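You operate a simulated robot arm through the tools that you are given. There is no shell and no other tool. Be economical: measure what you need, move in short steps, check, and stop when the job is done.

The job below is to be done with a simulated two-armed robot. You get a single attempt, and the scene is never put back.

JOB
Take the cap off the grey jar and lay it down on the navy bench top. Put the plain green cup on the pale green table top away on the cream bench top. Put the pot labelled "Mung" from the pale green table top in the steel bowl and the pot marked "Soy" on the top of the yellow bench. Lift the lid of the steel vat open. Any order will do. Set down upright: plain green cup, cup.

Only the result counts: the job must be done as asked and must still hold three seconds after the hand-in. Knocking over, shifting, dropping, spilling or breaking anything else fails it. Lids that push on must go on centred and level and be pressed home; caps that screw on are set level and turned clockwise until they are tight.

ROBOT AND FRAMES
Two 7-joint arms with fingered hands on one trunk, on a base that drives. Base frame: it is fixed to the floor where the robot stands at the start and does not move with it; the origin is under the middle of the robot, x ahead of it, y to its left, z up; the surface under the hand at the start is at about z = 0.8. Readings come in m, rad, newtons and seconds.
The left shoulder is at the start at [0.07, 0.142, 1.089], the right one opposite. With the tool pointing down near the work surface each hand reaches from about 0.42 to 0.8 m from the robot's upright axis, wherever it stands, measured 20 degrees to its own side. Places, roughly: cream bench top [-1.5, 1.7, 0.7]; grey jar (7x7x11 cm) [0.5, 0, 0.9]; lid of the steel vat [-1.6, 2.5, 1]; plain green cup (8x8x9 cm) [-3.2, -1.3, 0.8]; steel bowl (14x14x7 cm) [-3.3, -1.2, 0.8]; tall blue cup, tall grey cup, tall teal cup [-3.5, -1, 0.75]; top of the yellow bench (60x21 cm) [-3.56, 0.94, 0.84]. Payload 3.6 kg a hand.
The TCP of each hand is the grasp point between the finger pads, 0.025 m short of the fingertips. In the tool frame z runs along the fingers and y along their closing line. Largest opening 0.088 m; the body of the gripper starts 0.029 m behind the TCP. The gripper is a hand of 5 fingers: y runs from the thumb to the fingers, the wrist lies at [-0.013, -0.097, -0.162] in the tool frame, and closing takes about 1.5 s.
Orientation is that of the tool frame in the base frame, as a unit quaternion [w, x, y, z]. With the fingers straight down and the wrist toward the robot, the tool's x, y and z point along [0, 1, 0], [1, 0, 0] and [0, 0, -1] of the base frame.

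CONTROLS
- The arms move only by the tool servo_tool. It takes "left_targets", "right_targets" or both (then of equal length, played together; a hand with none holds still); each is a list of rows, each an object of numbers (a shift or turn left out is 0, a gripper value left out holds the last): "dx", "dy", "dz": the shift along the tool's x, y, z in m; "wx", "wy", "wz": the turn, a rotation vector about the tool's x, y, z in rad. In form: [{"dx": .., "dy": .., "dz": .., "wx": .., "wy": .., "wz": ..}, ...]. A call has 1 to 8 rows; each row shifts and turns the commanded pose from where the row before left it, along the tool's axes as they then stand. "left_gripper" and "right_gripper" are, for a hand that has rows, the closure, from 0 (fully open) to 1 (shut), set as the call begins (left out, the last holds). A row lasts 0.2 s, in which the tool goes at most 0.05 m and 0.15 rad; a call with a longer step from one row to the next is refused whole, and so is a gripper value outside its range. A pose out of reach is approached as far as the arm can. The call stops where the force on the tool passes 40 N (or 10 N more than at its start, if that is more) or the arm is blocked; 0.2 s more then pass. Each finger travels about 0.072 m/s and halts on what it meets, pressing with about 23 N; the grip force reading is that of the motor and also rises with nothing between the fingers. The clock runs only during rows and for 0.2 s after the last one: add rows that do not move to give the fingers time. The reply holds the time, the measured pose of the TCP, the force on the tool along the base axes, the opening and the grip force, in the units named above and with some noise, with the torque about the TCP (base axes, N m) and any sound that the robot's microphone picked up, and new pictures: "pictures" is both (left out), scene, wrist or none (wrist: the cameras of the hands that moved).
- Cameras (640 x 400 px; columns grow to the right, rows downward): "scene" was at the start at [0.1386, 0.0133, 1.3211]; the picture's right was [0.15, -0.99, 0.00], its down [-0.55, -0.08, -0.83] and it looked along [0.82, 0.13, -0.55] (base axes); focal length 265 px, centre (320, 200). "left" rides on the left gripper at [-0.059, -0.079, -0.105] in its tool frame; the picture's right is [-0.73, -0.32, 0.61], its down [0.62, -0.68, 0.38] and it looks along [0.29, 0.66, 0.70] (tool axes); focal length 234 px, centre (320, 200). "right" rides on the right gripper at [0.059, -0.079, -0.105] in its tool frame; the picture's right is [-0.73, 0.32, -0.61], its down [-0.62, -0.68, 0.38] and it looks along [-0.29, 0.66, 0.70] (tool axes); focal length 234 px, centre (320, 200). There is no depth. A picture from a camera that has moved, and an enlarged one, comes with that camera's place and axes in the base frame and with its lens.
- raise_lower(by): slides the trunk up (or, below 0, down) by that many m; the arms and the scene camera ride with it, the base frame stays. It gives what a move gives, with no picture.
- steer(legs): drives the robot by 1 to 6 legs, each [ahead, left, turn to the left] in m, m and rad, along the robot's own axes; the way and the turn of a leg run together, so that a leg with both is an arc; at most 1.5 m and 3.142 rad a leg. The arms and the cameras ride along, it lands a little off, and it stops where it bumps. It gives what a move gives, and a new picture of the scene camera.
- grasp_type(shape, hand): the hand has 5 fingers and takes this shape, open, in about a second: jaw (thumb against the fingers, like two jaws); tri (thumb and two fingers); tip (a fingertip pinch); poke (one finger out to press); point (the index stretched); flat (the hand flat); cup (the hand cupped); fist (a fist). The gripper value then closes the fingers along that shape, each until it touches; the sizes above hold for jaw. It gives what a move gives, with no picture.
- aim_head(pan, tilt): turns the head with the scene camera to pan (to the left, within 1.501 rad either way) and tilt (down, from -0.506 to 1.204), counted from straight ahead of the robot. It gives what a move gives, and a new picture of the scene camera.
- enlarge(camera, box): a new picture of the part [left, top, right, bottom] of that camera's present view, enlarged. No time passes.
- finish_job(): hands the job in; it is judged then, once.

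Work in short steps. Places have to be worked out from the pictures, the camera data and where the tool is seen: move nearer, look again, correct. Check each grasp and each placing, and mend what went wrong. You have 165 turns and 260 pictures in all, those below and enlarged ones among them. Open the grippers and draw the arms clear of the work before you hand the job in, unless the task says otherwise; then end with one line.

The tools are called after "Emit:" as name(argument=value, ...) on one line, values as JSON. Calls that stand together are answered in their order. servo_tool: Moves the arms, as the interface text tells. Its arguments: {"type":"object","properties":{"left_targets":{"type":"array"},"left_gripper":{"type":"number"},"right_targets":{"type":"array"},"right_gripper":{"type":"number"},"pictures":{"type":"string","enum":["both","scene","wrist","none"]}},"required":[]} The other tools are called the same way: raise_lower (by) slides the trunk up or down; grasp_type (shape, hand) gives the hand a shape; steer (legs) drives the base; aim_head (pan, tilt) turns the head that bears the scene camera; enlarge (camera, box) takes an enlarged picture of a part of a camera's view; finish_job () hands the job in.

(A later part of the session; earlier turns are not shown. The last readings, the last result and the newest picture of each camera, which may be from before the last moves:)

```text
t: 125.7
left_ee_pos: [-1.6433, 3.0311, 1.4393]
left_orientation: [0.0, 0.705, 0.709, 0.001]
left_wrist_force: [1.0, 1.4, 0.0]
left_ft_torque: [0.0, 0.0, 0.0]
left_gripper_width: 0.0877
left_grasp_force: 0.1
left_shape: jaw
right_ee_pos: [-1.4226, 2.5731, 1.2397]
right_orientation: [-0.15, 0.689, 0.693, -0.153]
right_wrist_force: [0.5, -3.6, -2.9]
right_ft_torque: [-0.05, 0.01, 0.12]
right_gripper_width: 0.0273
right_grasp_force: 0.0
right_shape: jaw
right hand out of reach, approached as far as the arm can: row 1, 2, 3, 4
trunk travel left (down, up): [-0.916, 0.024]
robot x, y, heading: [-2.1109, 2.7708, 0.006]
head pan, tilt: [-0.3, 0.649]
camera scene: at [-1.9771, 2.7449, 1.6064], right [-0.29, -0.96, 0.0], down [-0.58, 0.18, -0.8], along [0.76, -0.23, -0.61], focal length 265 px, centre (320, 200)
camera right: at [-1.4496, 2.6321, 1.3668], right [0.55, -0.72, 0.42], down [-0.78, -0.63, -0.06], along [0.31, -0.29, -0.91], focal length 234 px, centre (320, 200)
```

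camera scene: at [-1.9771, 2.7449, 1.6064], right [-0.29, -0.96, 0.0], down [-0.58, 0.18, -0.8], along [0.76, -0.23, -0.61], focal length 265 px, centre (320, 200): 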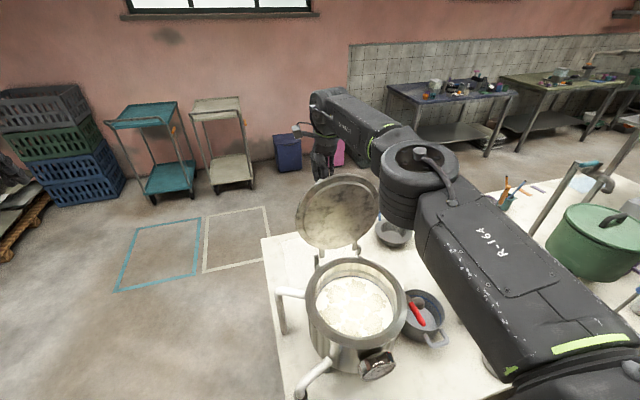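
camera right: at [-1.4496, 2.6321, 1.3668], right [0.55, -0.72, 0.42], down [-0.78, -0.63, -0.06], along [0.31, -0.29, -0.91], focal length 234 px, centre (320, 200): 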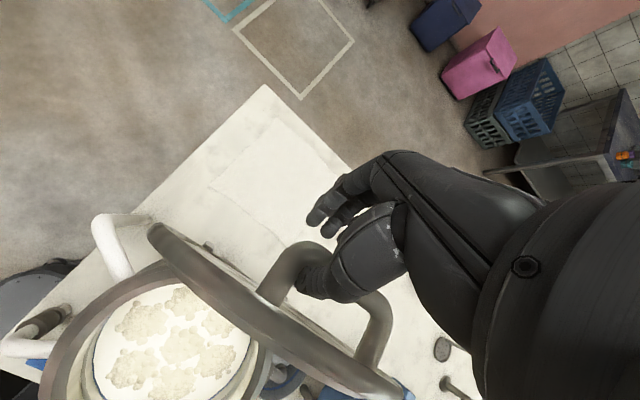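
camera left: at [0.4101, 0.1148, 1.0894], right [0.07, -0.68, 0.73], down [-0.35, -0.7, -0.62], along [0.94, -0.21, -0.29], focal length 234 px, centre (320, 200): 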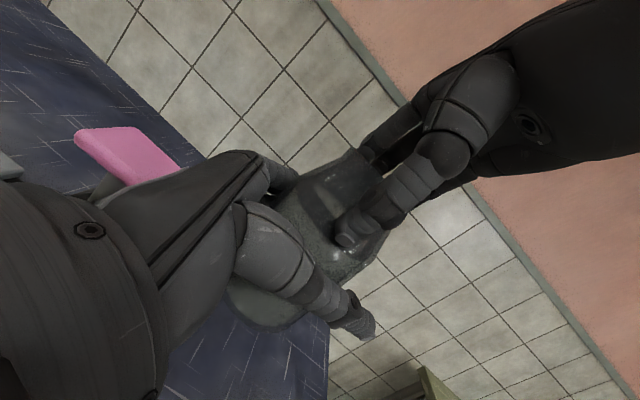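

The arm is at its limit; I'll use the trunk to rise the last 2.4 cm.

Emit:
raise_lower(by=0.023)

Emit:
enlarge(camera="right", box=[0, 0, 640, 400])

```text
t: 126.4
left_ee_pos: [-1.6455, 3.0327, 1.4613]
left_orientation: [0.001, 0.705, 0.709, 0.001]
left_wrist_force: [-0.4, 0.1, -0.4]
left_ft_torque: [-0.01, 0.0, 0.0]
left_gripper_width: 0.0878
left_grasp_force: 0.1
left_shape: jaw
right_ee_pos: [-1.4211, 2.5756, 1.2633]
right_orientation: [-0.15, 0.689, 0.693, -0.151]
right_wrist_force: [0.5, -0.1, 1.0]
right_ft_torque: [0.02, -0.04, 0.0]
right_gripper_width: 0.0283
right_grasp_force: 0.0
right_shape: jaw
trunk travel left (down, up): [-0.939, 0.001]
robot x, y, heading: [-2.1091, 2.7728, 0.011]
head pan, tilt: [-0.3, 0.649]
```

```text
1.00 times, centred on (320, 200) of right (not enlarged: the box is as wide or as high as the picture)
camera zoom: at [-1.4502, 2.6342, 1.3906], right [0.55, -0.72, 0.42], down [-0.78, -0.63, -0.06], along [0.31, -0.29, -0.91], focal length 234 px, centre (320, 200)
```

zoom: 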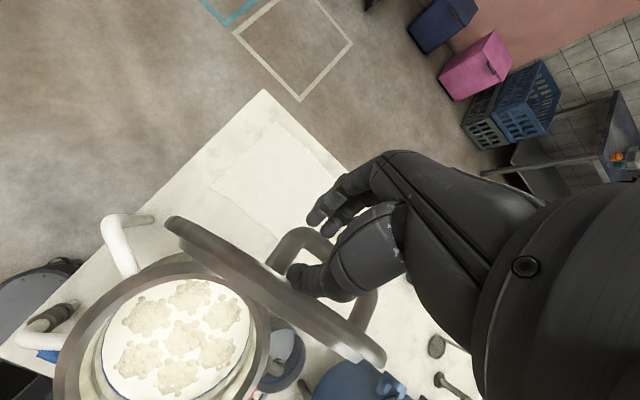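

Contact is free now. I'll rise further while untilting the hand, which gives the arm more reach.

Emit:
servo_tool(right_targets=[{"wx": -0.08, "dz": -0.015, "dy": -0.004}, {"wx": -0.08, "dz": -0.02, "dy": -0.004}, {"wx": -0.08, "dz": -0.02, "dy": -0.003}, {"wx": -0.08, "dz": -0.02}, {"dz": -0.02}, {}], pictures="both")

```text
t: 127.8
left_ee_pos: [-1.6432, 3.0326, 1.4601]
left_orientation: [0.002, 0.705, 0.709, 0.0]
left_wrist_force: [-0.5, 0.3, 0.3]
left_ft_torque: [0.0, 0.02, 0.01]
left_gripper_width: 0.0879
left_grasp_force: 0.0
left_shape: jaw
right_ee_pos: [-1.4062, 2.5743, 1.3577]
right_orientation: [-0.037, 0.704, 0.708, -0.04]
right_wrist_force: [-0.2, 0.4, 0.0]
right_ft_torque: [-0.01, 0.01, -0.03]
right_gripper_width: 0.0282
right_grasp_force: 0.0
right_shape: jaw
trunk travel left (down, up): [-0.939, 0.001]
robot x, y, heading: [-2.1098, 2.7706, 0.006]
head pan, tilt: [-0.3, 0.649]
camera scene: at [-1.9769, 2.7473, 1.6294], right [-0.29, -0.96, 0.0], down [-0.58, 0.17, -0.8], along [0.76, -0.23, -0.6], focal length 265 px, centre (320, 200)
camera right: at [-1.474, 2.6339, 1.4706], right [0.39, -0.72, 0.57], down [-0.72, -0.63, -0.3], along [0.58, -0.29, -0.76], focal length 234 px, centre (320, 200)
```

scene: 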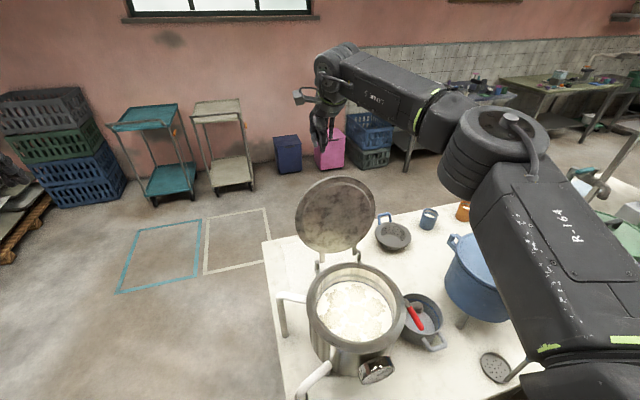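
right: 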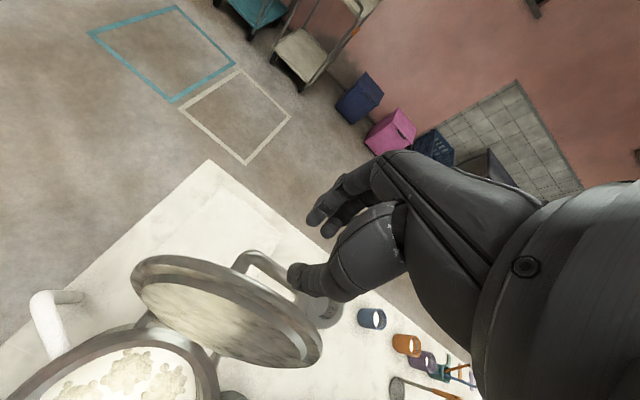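

The lid stands open about 15° past vertical and the hand is clear above it. I'll back away, retract the arm, and turn south.

Emit:
steer(legs=[[-0.45, 0, 0]])

Emit:
servo_tool(right_targets=[{"dy": -0.04, "wx": -0.08}, {"dy": -0.04}, {"dy": -0.04}, {"dy": -0.04}], right_gripper=0, pictures="none")

Emit:
steer(legs=[[0, 0, -1.571]])

Emit:
aim_head(pan=0, tilt=0.4)

```text
t: 130.5
left_ee_pos: [-2.0938, 3.0309, 1.4605]
left_orientation: [0.0, 0.704, 0.71, 0.0]
left_wrist_force: [0.7, -0.1, -0.3]
left_ft_torque: [0.05, 0.0, 0.04]
left_gripper_width: 0.0879
left_grasp_force: 0.1
left_shape: jaw
right_ee_pos: [-1.8586, 2.5735, 1.3568]
right_orientation: [-0.04, 0.704, 0.708, -0.04]
right_wrist_force: [-0.2, -0.4, 1.1]
right_ft_torque: [-0.01, 0.0, -0.01]
right_gripper_width: 0.0279
right_grasp_force: 0.0
right_shape: jaw
trunk travel left (down, up): [-0.939, 0.001]
robot x, y, heading: [-2.5629, 2.7694, 0.008]
head pan, tilt: [-0.3, 0.649]
camera scene: at [-2.4273, 2.7436, 1.6292], right [-0.29, -0.96, 0.0], down [-0.58, 0.17, -0.8], along [0.76, -0.23, -0.61], focal length 265 px, centre (320, 200)
```

scene: 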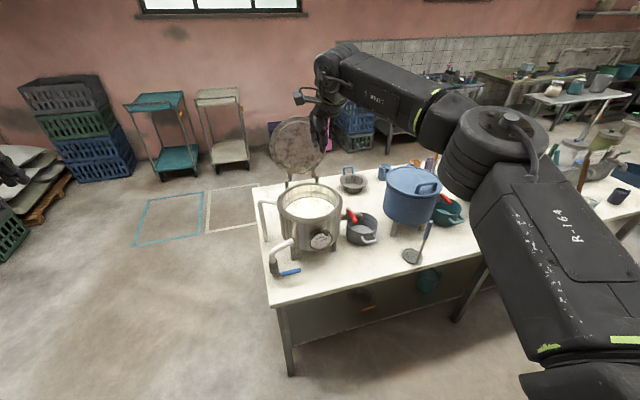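

```text
t: 131.5
left_ee_pos: [-2.0989, 3.029, 1.4622]
left_orientation: [0.001, 0.705, 0.709, 0.001]
left_wrist_force: [-0.8, 0.0, 0.2]
left_ft_torque: [0.04, -0.02, -0.02]
left_gripper_width: 0.0876
left_grasp_force: 0.1
left_shape: jaw
right_ee_pos: [-2.0227, 2.5718, 1.3681]
right_orientation: [-0.009, 0.705, 0.71, -0.011]
right_wrist_force: [0.4, -0.5, -0.1]
right_ft_torque: [0.0, -0.01, -0.03]
right_gripper_width: 0.0877
right_grasp_force: 0.0
right_shape: jaw
trunk travel left (down, up): [-0.939, 0.001]
robot x, y, heading: [-2.5634, 2.7692, 0.005]
head pan, tilt: [-0.3, 0.649]
```

```text
t: 135.8
left_ee_pos: [-2.3054, 2.2993, 1.461]
left_orientation: [0.001, 1.0, 0.0, 0.0]
left_wrist_force: [0.5, -0.4, -0.8]
left_ft_torque: [-0.02, 0.0, -0.01]
left_gripper_width: 0.0878
left_grasp_force: 0.0
left_shape: jaw
right_ee_pos: [-2.7636, 2.2254, 1.3663]
right_orientation: [-0.016, 1.0, 0.0, -0.001]
right_wrist_force: [0.0, 0.9, -0.1]
right_ft_torque: [-0.02, 0.01, -0.01]
right_gripper_width: 0.0878
right_grasp_force: 0.0
right_shape: jaw
trunk travel left (down, up): [-0.939, 0.001]
robot x, y, heading: [-2.5656, 2.7667, -1.566]
head pan, tilt: [-0.3, 0.649]
camera scene: at [-2.5886, 2.6349, 1.6294], right [-0.96, 0.29, 0.0], down [0.18, 0.58, -0.8], along [-0.24, -0.76, -0.6], focal length 265 px, centre (320, 200)
```

scene: 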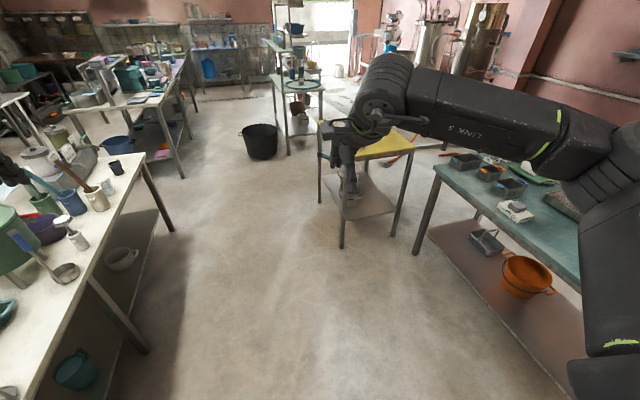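

```text
t: 136.6
left_ee_pos: [-2.3052, 2.2994, 1.4611]
left_orientation: [0.001, 1.0, 0.001, 0.001]
left_wrist_force: [0.8, -0.9, -0.8]
left_ft_torque: [0.0, -0.03, -0.03]
left_gripper_width: 0.0876
left_grasp_force: 0.1
left_shape: jaw
right_ee_pos: [-2.7637, 2.2248, 1.3677]
right_orientation: [-0.015, 1.0, 0.0, 0.0]
right_wrist_force: [0.5, 0.3, -0.9]
right_ft_torque: [0.01, 0.02, -0.01]
right_gripper_width: 0.0877
right_grasp_force: 0.0
right_shape: jaw
trunk travel left (down, up): [-0.939, 0.001]
robot x, y, heading: [-2.56, 2.769, -1.571]
head pan, tilt: [0.0, 0.4]
camera scene: at [-2.5634, 2.6253, 1.6519], right [-1.0, 0.0, 0.0], down [0.0, 0.39, -0.92], along [0.0, -0.92, -0.39], focal length 265 px, centre (320, 200)
```

scene: 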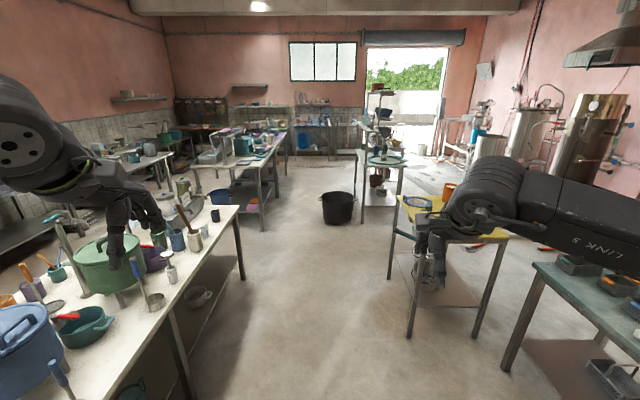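

The room to the south is visible: yellow bench ahead-right, and the pale green table beyond it. I'll zoom there.

Emit:
enlarge(camera="scene", box=[330, 70, 490, 270])

```text
2.00 times, centred on (410, 170) of scene
camera zoom: at [-2.5634, 2.6253, 1.6519], right [-1.0, 0.0, 0.0], down [0.0, 0.39, -0.92], along [0.0, -0.92, -0.39], focal length 529 px, centre (140, 260)
```

zoom: 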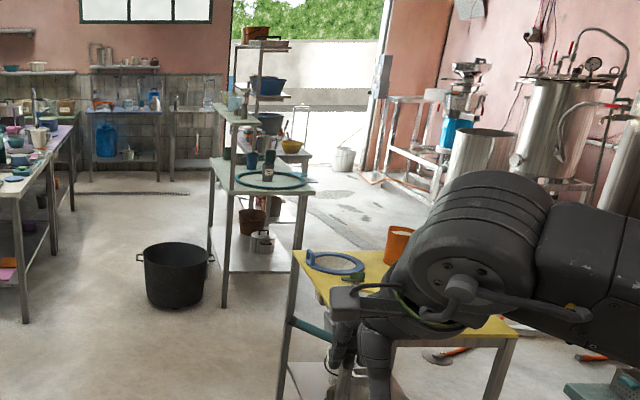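

I'll drive south along the aisle to about y = 0.9 and look at the pale green table, the black bucket and the clearances.

Emit:
steer(legs=[[1.5, 0.08, 0], [0.35, 0, 0]])

Emit:
aim_head(pan=-0.25, tilt=0.55)

```text
refused: leg 1 is longer than a leg can be; nothing moved
```

```text
t: 137.3
left_ee_pos: [-2.3063, 2.2986, 1.4603]
left_orientation: [0.001, 1.0, 0.0, 0.0]
left_wrist_force: [-0.1, 0.4, 1.2]
left_ft_torque: [0.0, 0.03, -0.01]
left_gripper_width: 0.0878
left_grasp_force: 0.0
left_shape: jaw
right_ee_pos: [-2.7637, 2.2249, 1.3674]
right_orientation: [-0.016, 1.0, 0.0, -0.001]
right_wrist_force: [0.3, -0.7, -0.1]
right_ft_torque: [-0.03, 0.0, -0.02]
right_gripper_width: 0.0877
right_grasp_force: 0.1
right_shape: jaw
trunk travel left (down, up): [-0.939, 0.001]
robot x, y, heading: [-2.5661, 2.767, -1.571]
head pan, tilt: [-0.25, 0.55]
camera scene: at [-2.5857, 2.6308, 1.6383], right [-0.97, 0.25, 0.0], down [0.13, 0.51, -0.85], along [-0.21, -0.83, -0.52], focal length 265 px, centre (320, 200)
```

scene: 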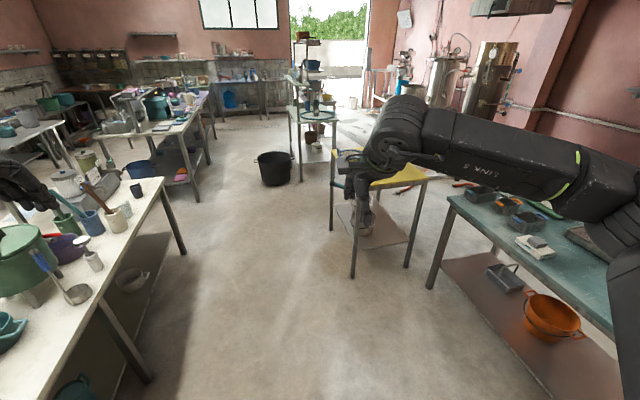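

Emit:
steer(legs=[[1.4, 0.08, 0], [0.5, 0, 0]])

```text
t: 146.9
left_ee_pos: [-2.2338, 0.3975, 1.4627]
left_orientation: [0.001, 1.0, -0.003, 0.0]
left_wrist_force: [0.2, 0.3, 0.6]
left_ft_torque: [-0.03, -0.02, -0.01]
left_gripper_width: 0.0878
left_grasp_force: 0.0
left_shape: jaw
right_ee_pos: [-2.6933, 0.326, 1.3684]
right_orientation: [-0.015, 1.0, -0.004, 0.0]
right_wrist_force: [0.3, 0.5, -0.5]
right_ft_torque: [-0.04, 0.0, -0.03]
right_gripper_width: 0.0877
right_grasp_force: 0.1
right_shape: jaw
trunk travel left (down, up): [-0.939, 0.001]
robot x, y, heading: [-2.4885, 0.8619, -1.578]
head pan, tilt: [-0.25, 0.55]
camera scene: at [-2.5114, 0.7309, 1.6385], right [-0.97, 0.25, 0.0], down [0.13, 0.5, -0.85], along [-0.21, -0.83, -0.52], focal length 265 px, centre (320, 200)
```

scene: 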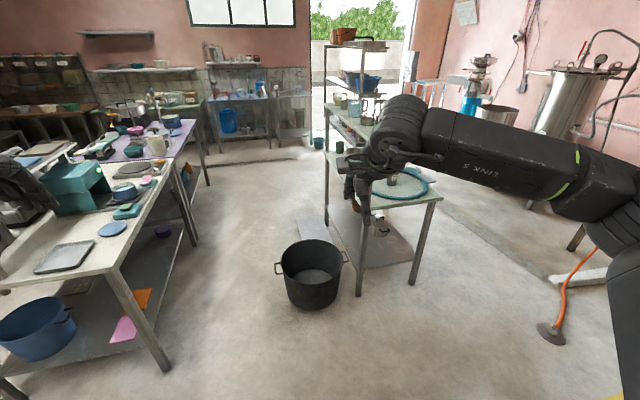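

Bucket at (-2.77, -0.53); the gap to the east island is about 0.7 m. I'll pass it at x ≈ -2.2, then look west at the table.

Emit:
steer(legs=[[0.3, 0.29, 0.007], [1.4, 0, 0]])

Emit:
aim_head(pan=-1.2, tilt=0.5)

```text
t: 156.0
left_ee_pos: [-1.9436, -1.2985, 1.461]
left_orientation: [0.0, 1.0, -0.002, 0.0]
left_wrist_force: [0.1, -1.0, -0.5]
left_ft_torque: [0.0, -0.01, -0.01]
left_gripper_width: 0.0879
left_grasp_force: 0.1
left_shape: jaw
right_ee_pos: [-2.4016, -1.3704, 1.3675]
right_orientation: [-0.015, 1.0, -0.003, -0.001]
right_wrist_force: [0.2, -0.3, -0.8]
right_ft_torque: [0.02, 0.01, 0.05]
right_gripper_width: 0.0876
right_grasp_force: 0.1
right_shape: jaw
trunk travel left (down, up): [-0.939, 0.001]
robot x, y, heading: [-2.201, -0.8276, -1.573]
head pan, tilt: [-0.25, 0.55]
camera scene: at [-2.2211, -0.9649, 1.6383], right [-0.97, 0.25, 0.0], down [0.13, 0.51, -0.85], along [-0.21, -0.83, -0.52], focal length 265 px, centre (320, 200)
```

scene: 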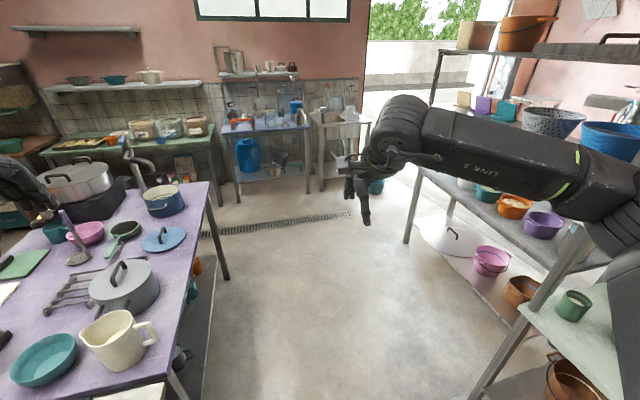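

```text
t: 157.2
left_ee_pos: [-1.9424, -1.2994, 1.4611]
left_orientation: [0.0, 1.0, -0.003, 0.0]
left_wrist_force: [-0.6, -0.2, 0.5]
left_ft_torque: [0.0, -0.02, -0.01]
left_gripper_width: 0.0878
left_grasp_force: 0.1
left_shape: jaw
right_ee_pos: [-2.4013, -1.371, 1.3674]
right_orientation: [-0.016, 1.0, -0.003, -0.002]
right_wrist_force: [-1.4, 0.1, 0.2]
right_ft_torque: [0.02, -0.02, 0.02]
right_gripper_width: 0.0877
right_grasp_force: 0.0
right_shape: jaw
trunk travel left (down, up): [-0.939, 0.001]
robot x, y, heading: [-2.1985, -0.8268, -1.576]
head pan, tilt: [-1.201, 0.499]
camera scene: at [-2.2835, -0.9114, 1.6428], right [-0.36, 0.93, 0.0], down [0.45, 0.17, -0.88], along [-0.82, -0.31, -0.48], focal length 265 px, centre (320, 200)
```

scene: 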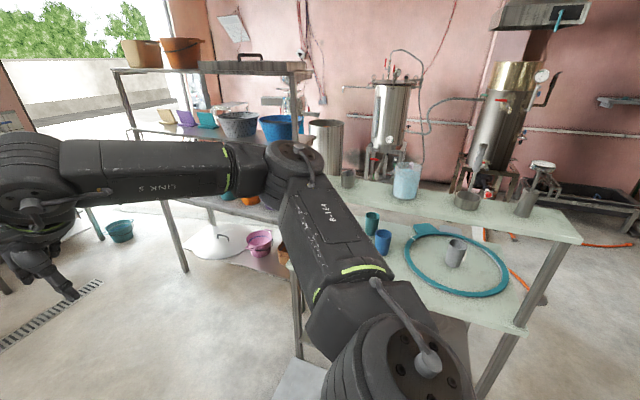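

The table has a main pale green top with an upper shelf behind. I'll turn to face west and move to y ≈ -1.2.

Emit:
steer(legs=[[0, 0, -1.571], [0, 0.38, 0]])

Emit:
aim_head(pan=0, tilt=0.6)

```text
t: 163.4
left_ee_pos: [-2.6693, -1.4622, 1.4627]
left_orientation: [0.001, 0.707, -0.707, 0.0]
left_wrist_force: [-0.4, 0.5, -0.1]
left_ft_torque: [-0.01, 0.0, 0.0]
left_gripper_width: 0.0875
left_grasp_force: 0.0
left_shape: jaw
right_ee_pos: [-2.7431, -1.0029, 1.367]
right_orientation: [0.011, -0.707, 0.707, -0.011]
right_wrist_force: [-0.2, 0.2, -0.3]
right_ft_torque: [0.02, -0.03, 0.01]
right_gripper_width: 0.0878
right_grasp_force: 0.0
right_shape: jaw
trunk travel left (down, up): [-0.939, 0.001]
robot x, y, heading: [-2.1978, -1.2039, -3.141]
head pan, tilt: [-1.201, 0.499]
camera scene: at [-2.2819, -1.118, 1.6426], right [0.93, 0.36, 0.0], down [0.17, -0.45, -0.88], along [-0.32, 0.82, -0.48], focal length 265 px, centre (320, 200)
```

scene: 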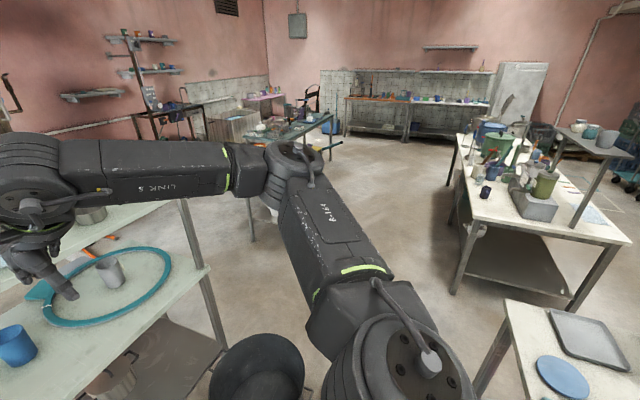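

```text
t: 164.8
left_ee_pos: [-2.6683, -1.4641, 1.4614]
left_orientation: [0.0, 0.707, -0.707, 0.0]
left_wrist_force: [-0.3, -0.1, -0.3]
left_ft_torque: [0.01, 0.01, -0.02]
left_gripper_width: 0.0879
left_grasp_force: 0.1
left_shape: jaw
right_ee_pos: [-2.7418, -1.0058, 1.3674]
right_orientation: [0.012, -0.707, 0.707, -0.011]
right_wrist_force: [1.4, -0.5, 0.4]
right_ft_torque: [0.0, 0.01, -0.01]
right_gripper_width: 0.0879
right_grasp_force: 0.0
right_shape: jaw
trunk travel left (down, up): [-0.939, 0.001]
robot x, y, heading: [-2.198, -1.2114, -3.143]
head pan, tilt: [0.0, 0.6]
camera scene: at [-2.3373, -1.2062, 1.6337], right [0.0, 1.0, 0.0], down [0.57, 0.0, -0.83], along [-0.83, 0.0, -0.57], focal length 265 px, centre (320, 200)
```

scene: 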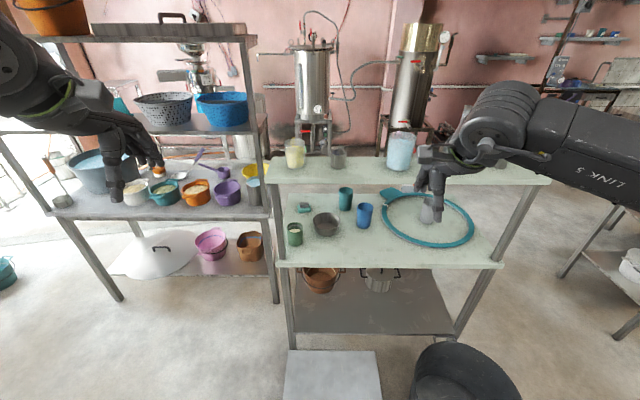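

The bowl, cups and pots are visible. Zooming in to read labels.

Emit:
enlarge(camera="scene", box=[265, 175, 395, 265])

Emit:
enlarge(camera="scene", box=[265, 120, 425, 220])

Emit:
enlarge(camera="scene", box=[60, 130, 280, 280])

```text
4.44 times, centred on (330, 220) of scene
camera zoom: at [-2.3373, -1.2062, 1.6337], right [0.0, 1.0, 0.0], down [0.57, 0.0, -0.83], along [-0.83, 0.0, -0.57], focal length 1176 px, centre (276, 111)
```

zoom: 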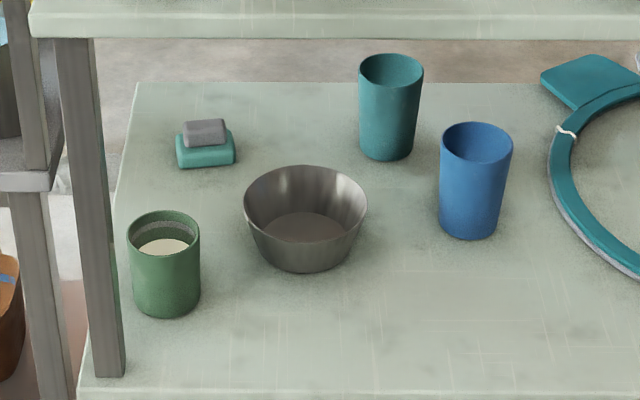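

```text
4.00 times, centred on (345, 170) of scene
camera zoom: at [-2.3373, -1.2062, 1.6337], right [0.0, 1.0, 0.0], down [0.57, 0.0, -0.83], along [-0.83, 0.0, -0.57], focal length 1058 px, centre (220, 320)
```

zoom: 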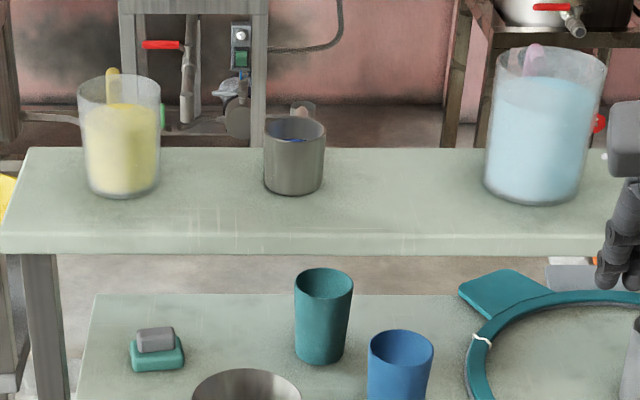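

```text
2.67 times, centred on (170, 205) of scene
camera zoom: at [-2.3373, -1.2062, 1.6337], right [0.0, 1.0, 0.0], down [0.57, 0.0, -0.83], along [-0.83, 0.0, -0.57], focal length 706 px, centre (720, 187)
```

zoom: 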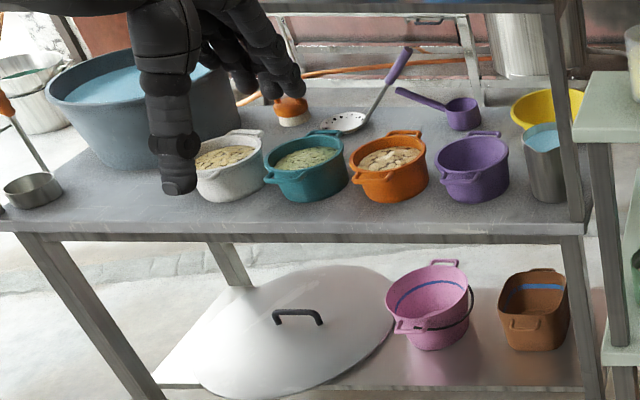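

The lower pale green top lies beneath an upper shelf plank (front edge x ≈ -3.2, z ≈ 1.13). No labelled pots are visible yet; they may be behind or inside the tall cups. I'll lower the trunk to look beneath.

Emit:
raise_lower(by=-0.4)

Emit:
aim_head(pan=0, tilt=0.45)

Emit:
enlarge(camera="scene", box=[240, 110, 480, 260])

```text
t: 168.7
left_ee_pos: [-2.6679, -1.4645, 1.0623]
left_orientation: [0.0, -0.707, 0.707, 0.001]
left_wrist_force: [0.4, -0.4, 0.8]
left_ft_torque: [0.01, 0.0, 0.02]
left_gripper_width: 0.0877
left_grasp_force: 0.1
left_shape: jaw
right_ee_pos: [-2.7422, -1.0061, 0.9664]
right_orientation: [-0.012, 0.707, -0.707, 0.011]
right_wrist_force: [-0.3, -0.4, -0.4]
right_ft_torque: [0.01, -0.01, 0.04]
right_gripper_width: 0.0878
right_grasp_force: 0.0
right_shape: jaw
trunk travel left (down, up): [-0.539, 0.401]
robot x, y, heading: [-2.2014, -1.2068, -3.145]
head pan, tilt: [0.0, 0.6]
```

```text
t: 169.4
left_ee_pos: [-2.6676, -1.4641, 1.0614]
left_orientation: [0.0, 0.707, -0.707, -0.001]
left_wrist_force: [0.5, -0.5, 0.0]
left_ft_torque: [-0.02, -0.02, 0.01]
left_gripper_width: 0.0877
left_grasp_force: 0.0
left_shape: jaw
right_ee_pos: [-2.7416, -1.0063, 0.9672]
right_orientation: [-0.011, 0.707, -0.707, 0.01]
right_wrist_force: [0.1, 0.1, 0.7]
right_ft_torque: [0.01, 0.01, 0.0]
right_gripper_width: 0.0878
right_grasp_force: 0.0
right_shape: jaw
trunk travel left (down, up): [-0.539, 0.401]
robot x, y, heading: [-2.2005, -1.2087, -3.141]
head pan, tilt: [0.0, 0.45]
camera scene: at [-2.3408, -1.2065, 1.2472], right [0.0, 1.0, 0.0], down [0.44, 0.0, -0.9], along [-0.9, 0.0, -0.44], focal length 265 px, centre (320, 200)
```

scene: 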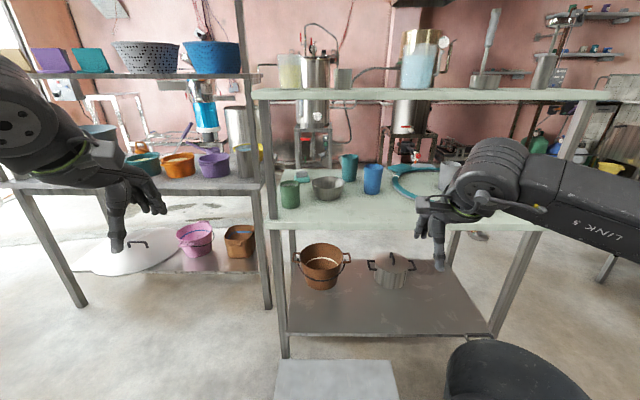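

```text
2.67 times, centred on (360, 185) of scene
camera zoom: at [-2.3408, -1.2065, 1.2472], right [0.0, 1.0, 0.0], down [0.44, 0.0, -0.9], along [-0.9, 0.0, -0.44], focal length 706 px, centre (213, 240)
```

zoom: 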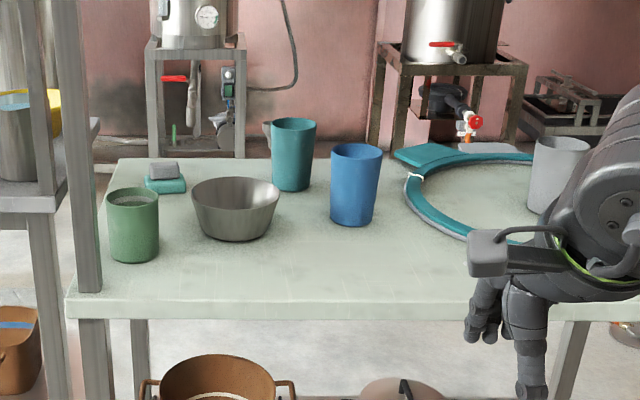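

Something tan peeks out behind the teal cup, so pots may hide behind the tall cups. I'll shift sideways to see behind them.

Emit:
steer(legs=[[0, 0.5, 0]])

Emit:
aim_head(pan=-0.5, tilt=0.4)

Emit:
enlarge(camera="scene", box=[220, 110, 460, 260])

```text
t: 172.3
left_ee_pos: [-2.6696, -1.9626, 1.0619]
left_orientation: [-0.001, -0.706, 0.708, 0.0]
left_wrist_force: [0.2, -0.6, 0.0]
left_ft_torque: [-0.01, -0.01, 0.01]
left_gripper_width: 0.0878
left_grasp_force: 0.0
left_shape: jaw
right_ee_pos: [-2.7433, -1.5044, 0.9671]
right_orientation: [0.012, -0.705, 0.709, -0.011]
right_wrist_force: [-0.3, 0.3, -0.3]
right_ft_torque: [-0.01, 0.01, 0.02]
right_gripper_width: 0.0877
right_grasp_force: 0.1
right_shape: jaw
trunk travel left (down, up): [-0.539, 0.401]
robot x, y, heading: [-2.1997, -1.7079, 3.142]
head pan, tilt: [0.0, 0.45]
camera scene: at [-2.3414, -1.7061, 1.2473], right [0.0, 1.0, 0.0], down [0.44, 0.0, -0.9], along [-0.9, 0.0, -0.44], focal length 265 px, centre (320, 200)
```

scene: 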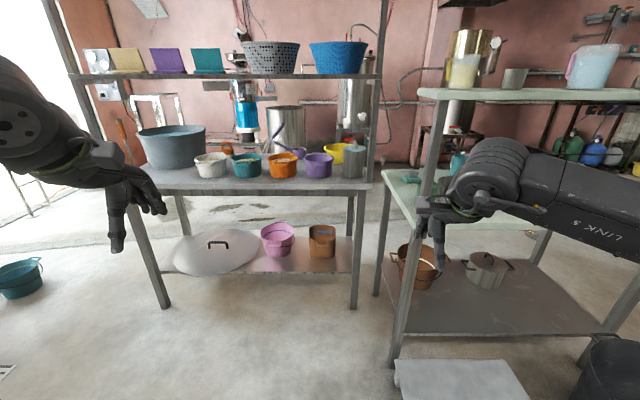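

```text
t: 173.2
left_ee_pos: [-2.6708, -1.9628, 1.0619]
left_orientation: [-0.001, -0.706, 0.709, 0.0]
left_wrist_force: [-0.7, 0.3, 1.4]
left_ft_torque: [0.02, 0.02, 0.0]
left_gripper_width: 0.0876
left_grasp_force: 0.0
left_shape: jaw
right_ee_pos: [-2.742, -1.5038, 0.9681]
right_orientation: [0.011, -0.706, 0.708, -0.011]
right_wrist_force: [-0.6, 0.3, -0.3]
right_ft_torque: [0.01, -0.02, 0.0]
right_gripper_width: 0.0876
right_grasp_force: 0.1
right_shape: jaw
trunk travel left (down, up): [-0.539, 0.401]
robot x, y, heading: [-2.1983, -1.7087, 3.136]
head pan, tilt: [-0.499, 0.4]
camera scene: at [-2.3308, -1.6616, 1.2519], right [0.48, 0.88, 0.0], down [0.34, -0.19, -0.92], along [-0.81, 0.44, -0.39], focal length 265 px, centre (320, 200)
```

scene: 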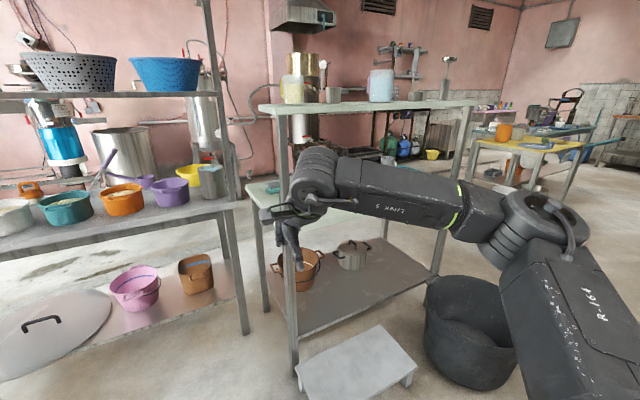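

```text
2.67 times, centred on (340, 185) of scene
camera zoom: at [-2.3308, -1.6616, 1.2519], right [0.48, 0.88, 0.0], down [0.34, -0.19, -0.92], along [-0.81, 0.44, -0.39], focal length 706 px, centre (267, 240)
```

zoom: 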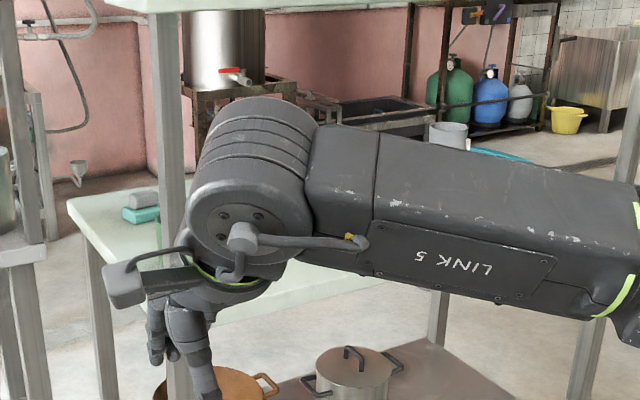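

The arm blocks the view from here, and a low stool stands in front of the table. I'll look from the north side instead.

Emit:
steer(legs=[[0, -1.3, 0]])

Emit:
aim_head(pan=0.3, tilt=0.35)

Emit:
enlarge(camera="scene", box=[200, 110, 440, 260])

```text
t: 179.8
left_ee_pos: [-2.6634, -0.6646, 1.061]
left_orientation: [-0.001, -0.704, 0.71, 0.001]
left_wrist_force: [1.0, 0.0, 0.5]
left_ft_torque: [0.0, -0.04, -0.01]
left_gripper_width: 0.0877
left_grasp_force: 0.1
left_shape: jaw
right_ee_pos: [-2.733, -0.2052, 0.9666]
right_orientation: [0.012, -0.703, 0.711, -0.01]
right_wrist_force: [-0.2, 1.3, 0.6]
right_ft_torque: [0.01, -0.01, -0.03]
right_gripper_width: 0.0876
right_grasp_force: 0.0
right_shape: jaw
trunk travel left (down, up): [-0.539, 0.401]
robot x, y, heading: [-2.1881, -0.412, 3.136]
head pan, tilt: [-0.499, 0.4]
camera scene: at [-2.3229, -0.3652, 1.2519], right [0.49, 0.87, 0.0], down [0.34, -0.19, -0.92], along [-0.81, 0.45, -0.39], focal length 265 px, centre (320, 200)
```

scene: 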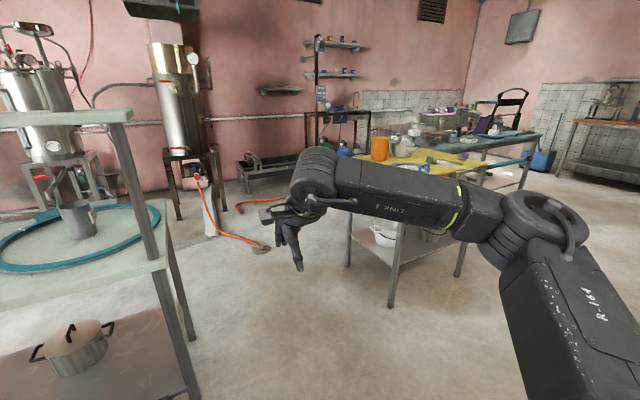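

```text
t: 180.9
left_ee_pos: [-2.6629, -0.6641, 1.0606]
left_orientation: [0.0, -0.704, 0.71, 0.001]
left_wrist_force: [0.3, 0.0, 0.1]
left_ft_torque: [0.03, 0.01, -0.01]
left_gripper_width: 0.0879
left_grasp_force: 0.0
left_shape: jaw
right_ee_pos: [-2.7338, -0.2047, 0.9677]
right_orientation: [0.012, -0.703, 0.711, -0.011]
right_wrist_force: [-1.3, -0.1, 0.0]
right_ft_torque: [0.0, -0.01, -0.02]
right_gripper_width: 0.0874
right_grasp_force: 0.1
right_shape: jaw
trunk travel left (down, up): [-0.539, 0.401]
robot x, y, heading: [-2.1919, -0.4104, 3.134]
head pan, tilt: [0.3, 0.351]
camera scene: at [-2.3311, -0.437, 1.2565], right [-0.29, 0.96, 0.0], down [0.33, 0.1, -0.94], along [-0.9, -0.27, -0.34], focal length 265 px, centre (320, 200)
```

scene: 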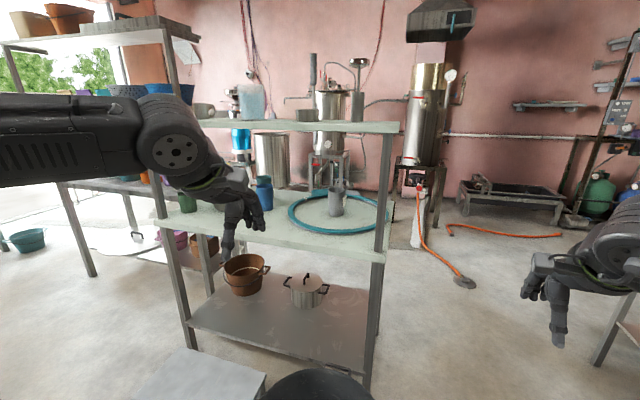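

```text
2.67 times, centred on (320, 185) of scene
camera zoom: at [-2.3311, -0.437, 1.2565], right [-0.29, 0.96, 0.0], down [0.33, 0.1, -0.94], along [-0.9, -0.27, -0.34], focal length 706 px, centre (320, 240)
```

zoom: 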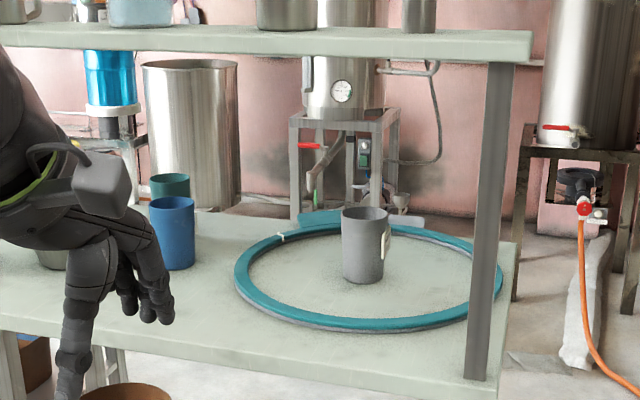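

There is something behind the grey cup as well, at the rear of the table. I need to approach from the north/back. I'll move to (-2.9, 0.2) and survey the floor there.

Emit:
steer(legs=[[0, -0.62, 0], [0.6, 0, 0]])

Emit:
aim_head(pan=0.25, tilt=0.5)

```text
t: 187.4
left_ee_pos: [-3.2584, -0.0437, 1.0607]
left_orientation: [0.0, -0.705, 0.709, 0.0]
left_wrist_force: [-0.1, -0.3, 0.2]
left_ft_torque: [0.02, -0.01, -0.01]
left_gripper_width: 0.0879
left_grasp_force: 0.1
left_shape: jaw
right_ee_pos: [-3.3286, 0.4151, 0.9678]
right_orientation: [0.012, -0.705, 0.709, -0.01]
right_wrist_force: [0.2, -0.2, -0.3]
right_ft_torque: [-0.01, 0.02, 0.01]
right_gripper_width: 0.0878
right_grasp_force: 0.1
right_shape: jaw
trunk travel left (down, up): [-0.539, 0.401]
robot x, y, heading: [-2.7888, 0.2145, 3.141]
head pan, tilt: [0.3, 0.351]
camera scene: at [-2.9267, 0.1858, 1.2565], right [-0.29, 0.96, 0.0], down [0.33, 0.1, -0.94], along [-0.9, -0.27, -0.34], focal length 265 px, centre (320, 200)
```

scene: 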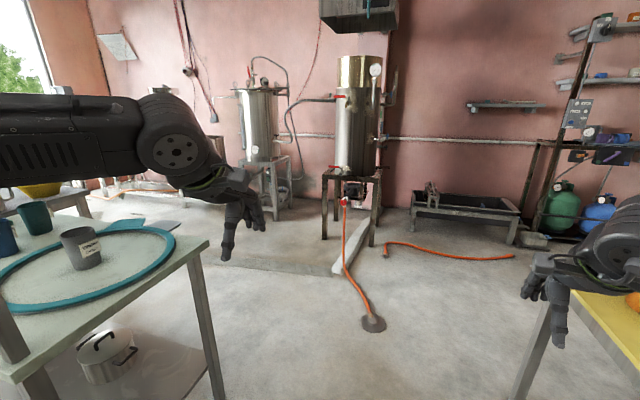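

```text
t: 188.1
left_ee_pos: [-3.2566, -0.0426, 1.0617]
left_orientation: [-0.001, -0.705, 0.709, 0.001]
left_wrist_force: [-0.4, 0.6, -0.1]
left_ft_torque: [0.02, -0.04, 0.01]
left_gripper_width: 0.0881
left_grasp_force: 0.0
left_shape: jaw
right_ee_pos: [-3.3307, 0.4152, 0.9675]
right_orientation: [0.011, -0.705, 0.709, -0.011]
right_wrist_force: [-0.4, -0.5, 0.2]
right_ft_torque: [0.02, 0.01, -0.01]
right_gripper_width: 0.0878
right_grasp_force: 0.0
right_shape: jaw
trunk travel left (down, up): [-0.539, 0.401]
robot x, y, heading: [-2.789, 0.2123, 3.139]
head pan, tilt: [0.25, 0.499]
camera scene: at [-2.9256, 0.1908, 1.2429], right [-0.24, 0.97, 0.0], down [0.46, 0.12, -0.88], along [-0.85, -0.21, -0.48], focal length 265 px, centre (320, 200)
```

scene: 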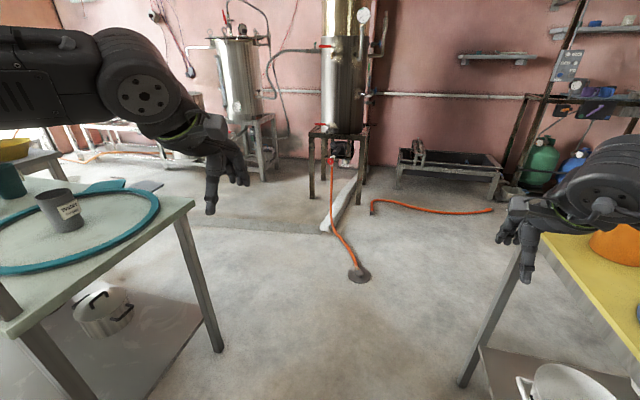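

The grey cup bears a label — so the "pots" are likely the tall cups, with labels facing away. Zooming to read.

Emit:
enlarge(camera="scene", box=[0, 150, 160, 250])

```text
4.00 times, centred on (80, 200) of scene
camera zoom: at [-2.9256, 0.1908, 1.2429], right [-0.24, 0.97, 0.0], down [0.46, 0.12, -0.88], along [-0.85, -0.21, -0.48], focal length 1058 px, centre (1280, 200)
```

zoom: 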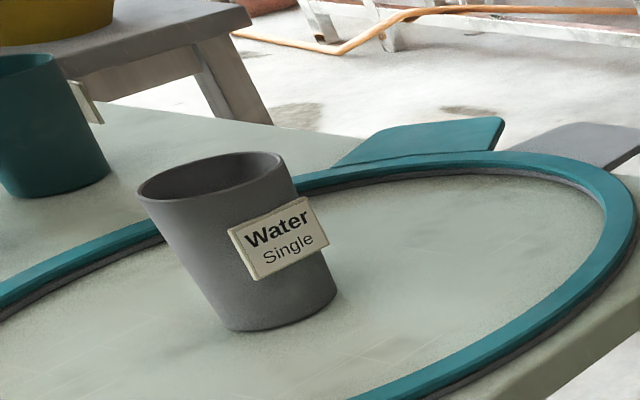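

The grey cup says "Water". The teal cup also has a label on its far side. I'll raise the trunk for clearance and move west to read the labels.

Emit:
raise_lower(by=0.38)

Emit:
steer(legs=[[0, 0.1, 0], [0.9, 0, 0]])

Emit:
aim_head(pan=1.3, tilt=0.6)

```text
t: 191.7
left_ee_pos: [-3.2577, -0.0433, 1.441]
left_orientation: [0.0, -0.705, 0.709, 0.0]
left_wrist_force: [0.1, 0.2, -0.1]
left_ft_torque: [-0.02, -0.02, -0.05]
left_gripper_width: 0.0877
left_grasp_force: 0.0
left_shape: jaw
right_ee_pos: [-3.331, 0.4165, 1.3461]
right_orientation: [0.012, -0.705, 0.709, -0.01]
right_wrist_force: [0.7, -0.5, -0.1]
right_ft_torque: [0.0, -0.01, -0.02]
right_gripper_width: 0.0878
right_grasp_force: 0.0
right_shape: jaw
trunk travel left (down, up): [-0.919, 0.021]
robot x, y, heading: [-2.7855, 0.2122, 3.137]
head pan, tilt: [0.25, 0.499]
```

```text
t: 197.2
left_ee_pos: [-4.1466, -0.1376, 1.4424]
left_orientation: [-0.001, -0.706, 0.709, 0.001]
left_wrist_force: [0.2, 0.3, 0.5]
left_ft_torque: [0.02, -0.01, 0.03]
left_gripper_width: 0.088
left_grasp_force: 0.0
left_shape: jaw
right_ee_pos: [-4.2193, 0.3205, 1.3479]
right_orientation: [0.011, -0.704, 0.71, -0.01]
right_wrist_force: [0.3, 0.4, -0.2]
right_ft_torque: [0.02, 0.0, 0.02]
right_gripper_width: 0.0879
right_grasp_force: 0.0
right_shape: jaw
trunk travel left (down, up): [-0.919, 0.021]
robot x, y, heading: [-3.6764, 0.1179, 3.134]
head pan, tilt: [0.25, 0.499]
camera scene: at [-3.8143, 0.0954, 1.6229], right [-0.24, 0.97, 0.0], down [0.46, 0.12, -0.88], along [-0.85, -0.21, -0.48], focal length 265 px, centre (320, 200)
```

scene: 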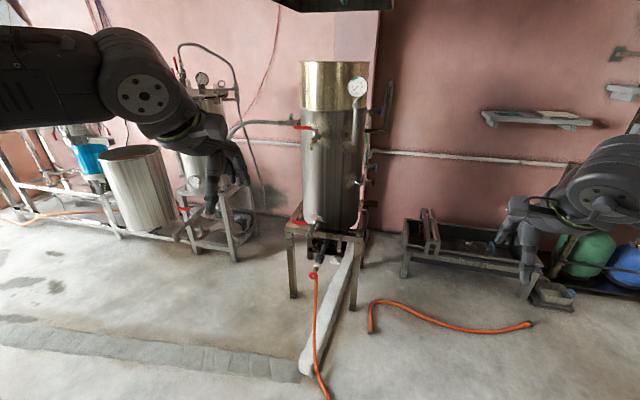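

```text
t: 198.5
left_ee_pos: [-4.1479, -0.1385, 1.441]
left_orientation: [-0.001, -0.705, 0.709, 0.0]
left_wrist_force: [-0.6, 0.3, -0.2]
left_ft_torque: [0.05, 0.0, -0.01]
left_gripper_width: 0.0878
left_grasp_force: 0.1
left_shape: jaw
right_ee_pos: [-4.219, 0.3215, 1.348]
right_orientation: [0.012, -0.705, 0.709, -0.011]
right_wrist_force: [0.6, -0.5, 0.0]
right_ft_torque: [0.01, 0.0, 0.01]
right_gripper_width: 0.0879
right_grasp_force: 0.1
right_shape: jaw
trunk travel left (down, up): [-0.919, 0.021]
robot x, y, heading: [-3.6754, 0.1175, 3.134]
head pan, tilt: [1.3, 0.6]
camera scene: at [-3.7513, 0.0324, 1.6137], right [-0.96, 0.27, 0.0], down [0.15, 0.54, -0.83], along [-0.22, -0.79, -0.56], focal length 265 px, centre (320, 200)
```

scene: 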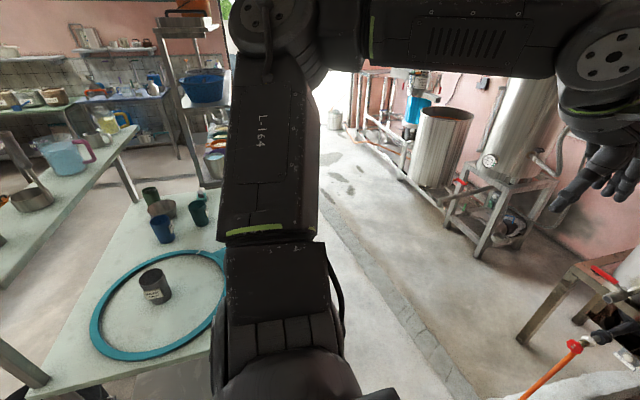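

Emit:
enlarge(camera="scene", box=[120, 170, 230, 310])

```text
2.86 times, centred on (175, 240) of scene
camera zoom: at [-3.7513, 0.0324, 1.6137], right [-0.96, 0.27, 0.0], down [0.15, 0.54, -0.83], along [-0.22, -0.79, -0.56], focal length 756 px, centre (734, 86)
```

zoom: 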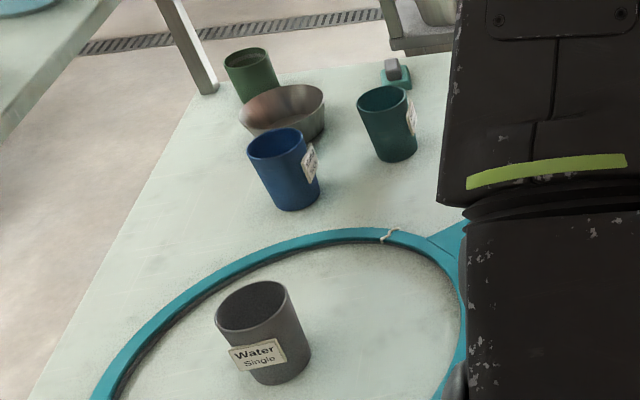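

Emit:
enlarge(camera="scene", box=[205, 195, 275, 235])

Emit:
enlarge(camera="scene", box=[150, 200, 220, 245])

```text
9.14 times, centred on (240, 215) of scene
camera zoom: at [-3.7513, 0.0324, 1.6137], right [-0.96, 0.27, 0.0], down [0.15, 0.54, -0.83], along [-0.22, -0.79, -0.56], focal length 2419 px, centre (1051, 63)
```

zoom: 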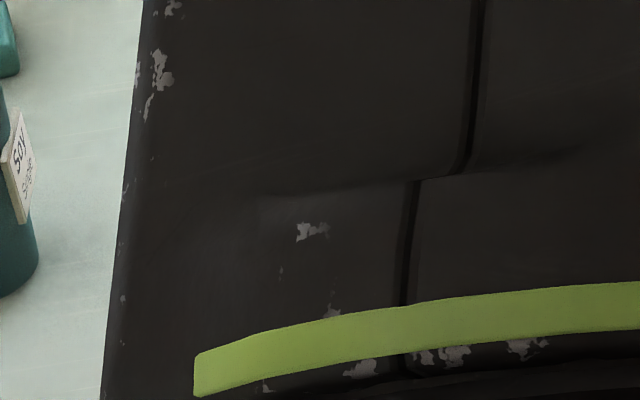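

```text
8.89 times, centred on (185, 222) of scene
camera zoom: at [-3.7513, 0.0324, 1.6137], right [-0.96, 0.27, 0.0], down [0.15, 0.54, -0.83], along [-0.22, -0.79, -0.56], focal length 2352 px, centre (1520, 0)
```

zoom: 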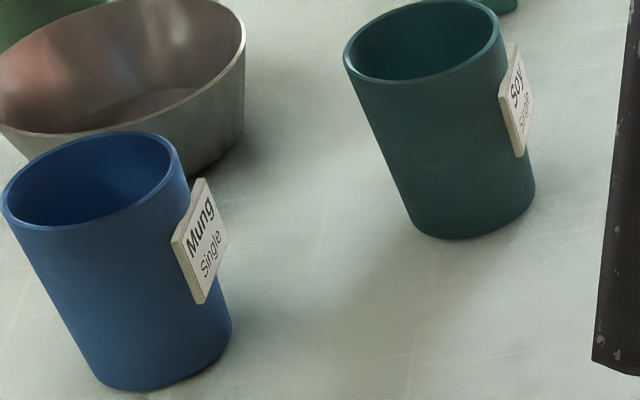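

Labels read: blue cup = "Mung", teal cup = "Soy". Triangulated: blue (-3.331, -0.997), teal (-3.478, -1.072), bowl (-3.291, -1.173, rim 0.862), green cup (-3.214, -1.316), table z ≈ 0.80, back edge x ≈ -3.62. I'll go round to the back side between the table corner and the hose foot.

Emit:
steer(legs=[[0.22, 0.24, 0], [0.15, 0.38, 0], [0, 0.5, 0]])

```text
t: 205.3
left_ee_pos: [-4.5186, -1.2528, 1.4414]
left_orientation: [0.002, 0.707, -0.707, 0.0]
left_wrist_force: [-0.1, 0.4, 0.3]
left_ft_torque: [0.0, 0.01, 0.0]
left_gripper_width: 0.0879
left_grasp_force: 0.1
left_shape: jaw
right_ee_pos: [-4.593, -0.7948, 1.3471]
right_orientation: [0.012, -0.707, 0.707, -0.01]
right_wrist_force: [0.1, 0.4, 0.6]
right_ft_torque: [0.02, -0.05, -0.02]
right_gripper_width: 0.0877
right_grasp_force: 0.1
right_shape: jaw
trunk travel left (down, up): [-0.919, 0.021]
robot x, y, heading: [-4.0511, -0.997, -3.134]
head pan, tilt: [1.3, 0.6]
camera scene: at [-4.1221, -1.0797, 1.6139], right [-0.96, 0.27, 0.0], down [0.15, 0.54, -0.83], along [-0.22, -0.8, -0.56], focal length 265 px, centre (320, 200)
```

scene: 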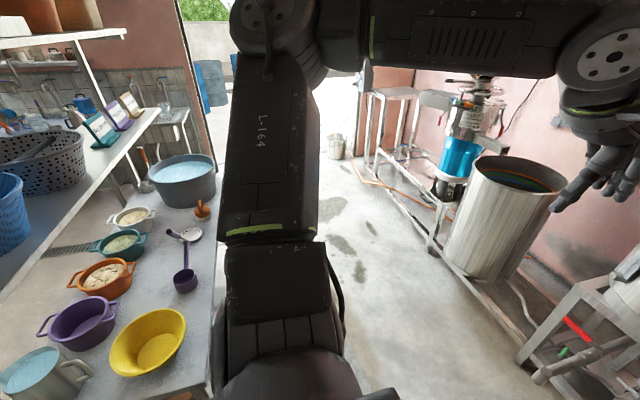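

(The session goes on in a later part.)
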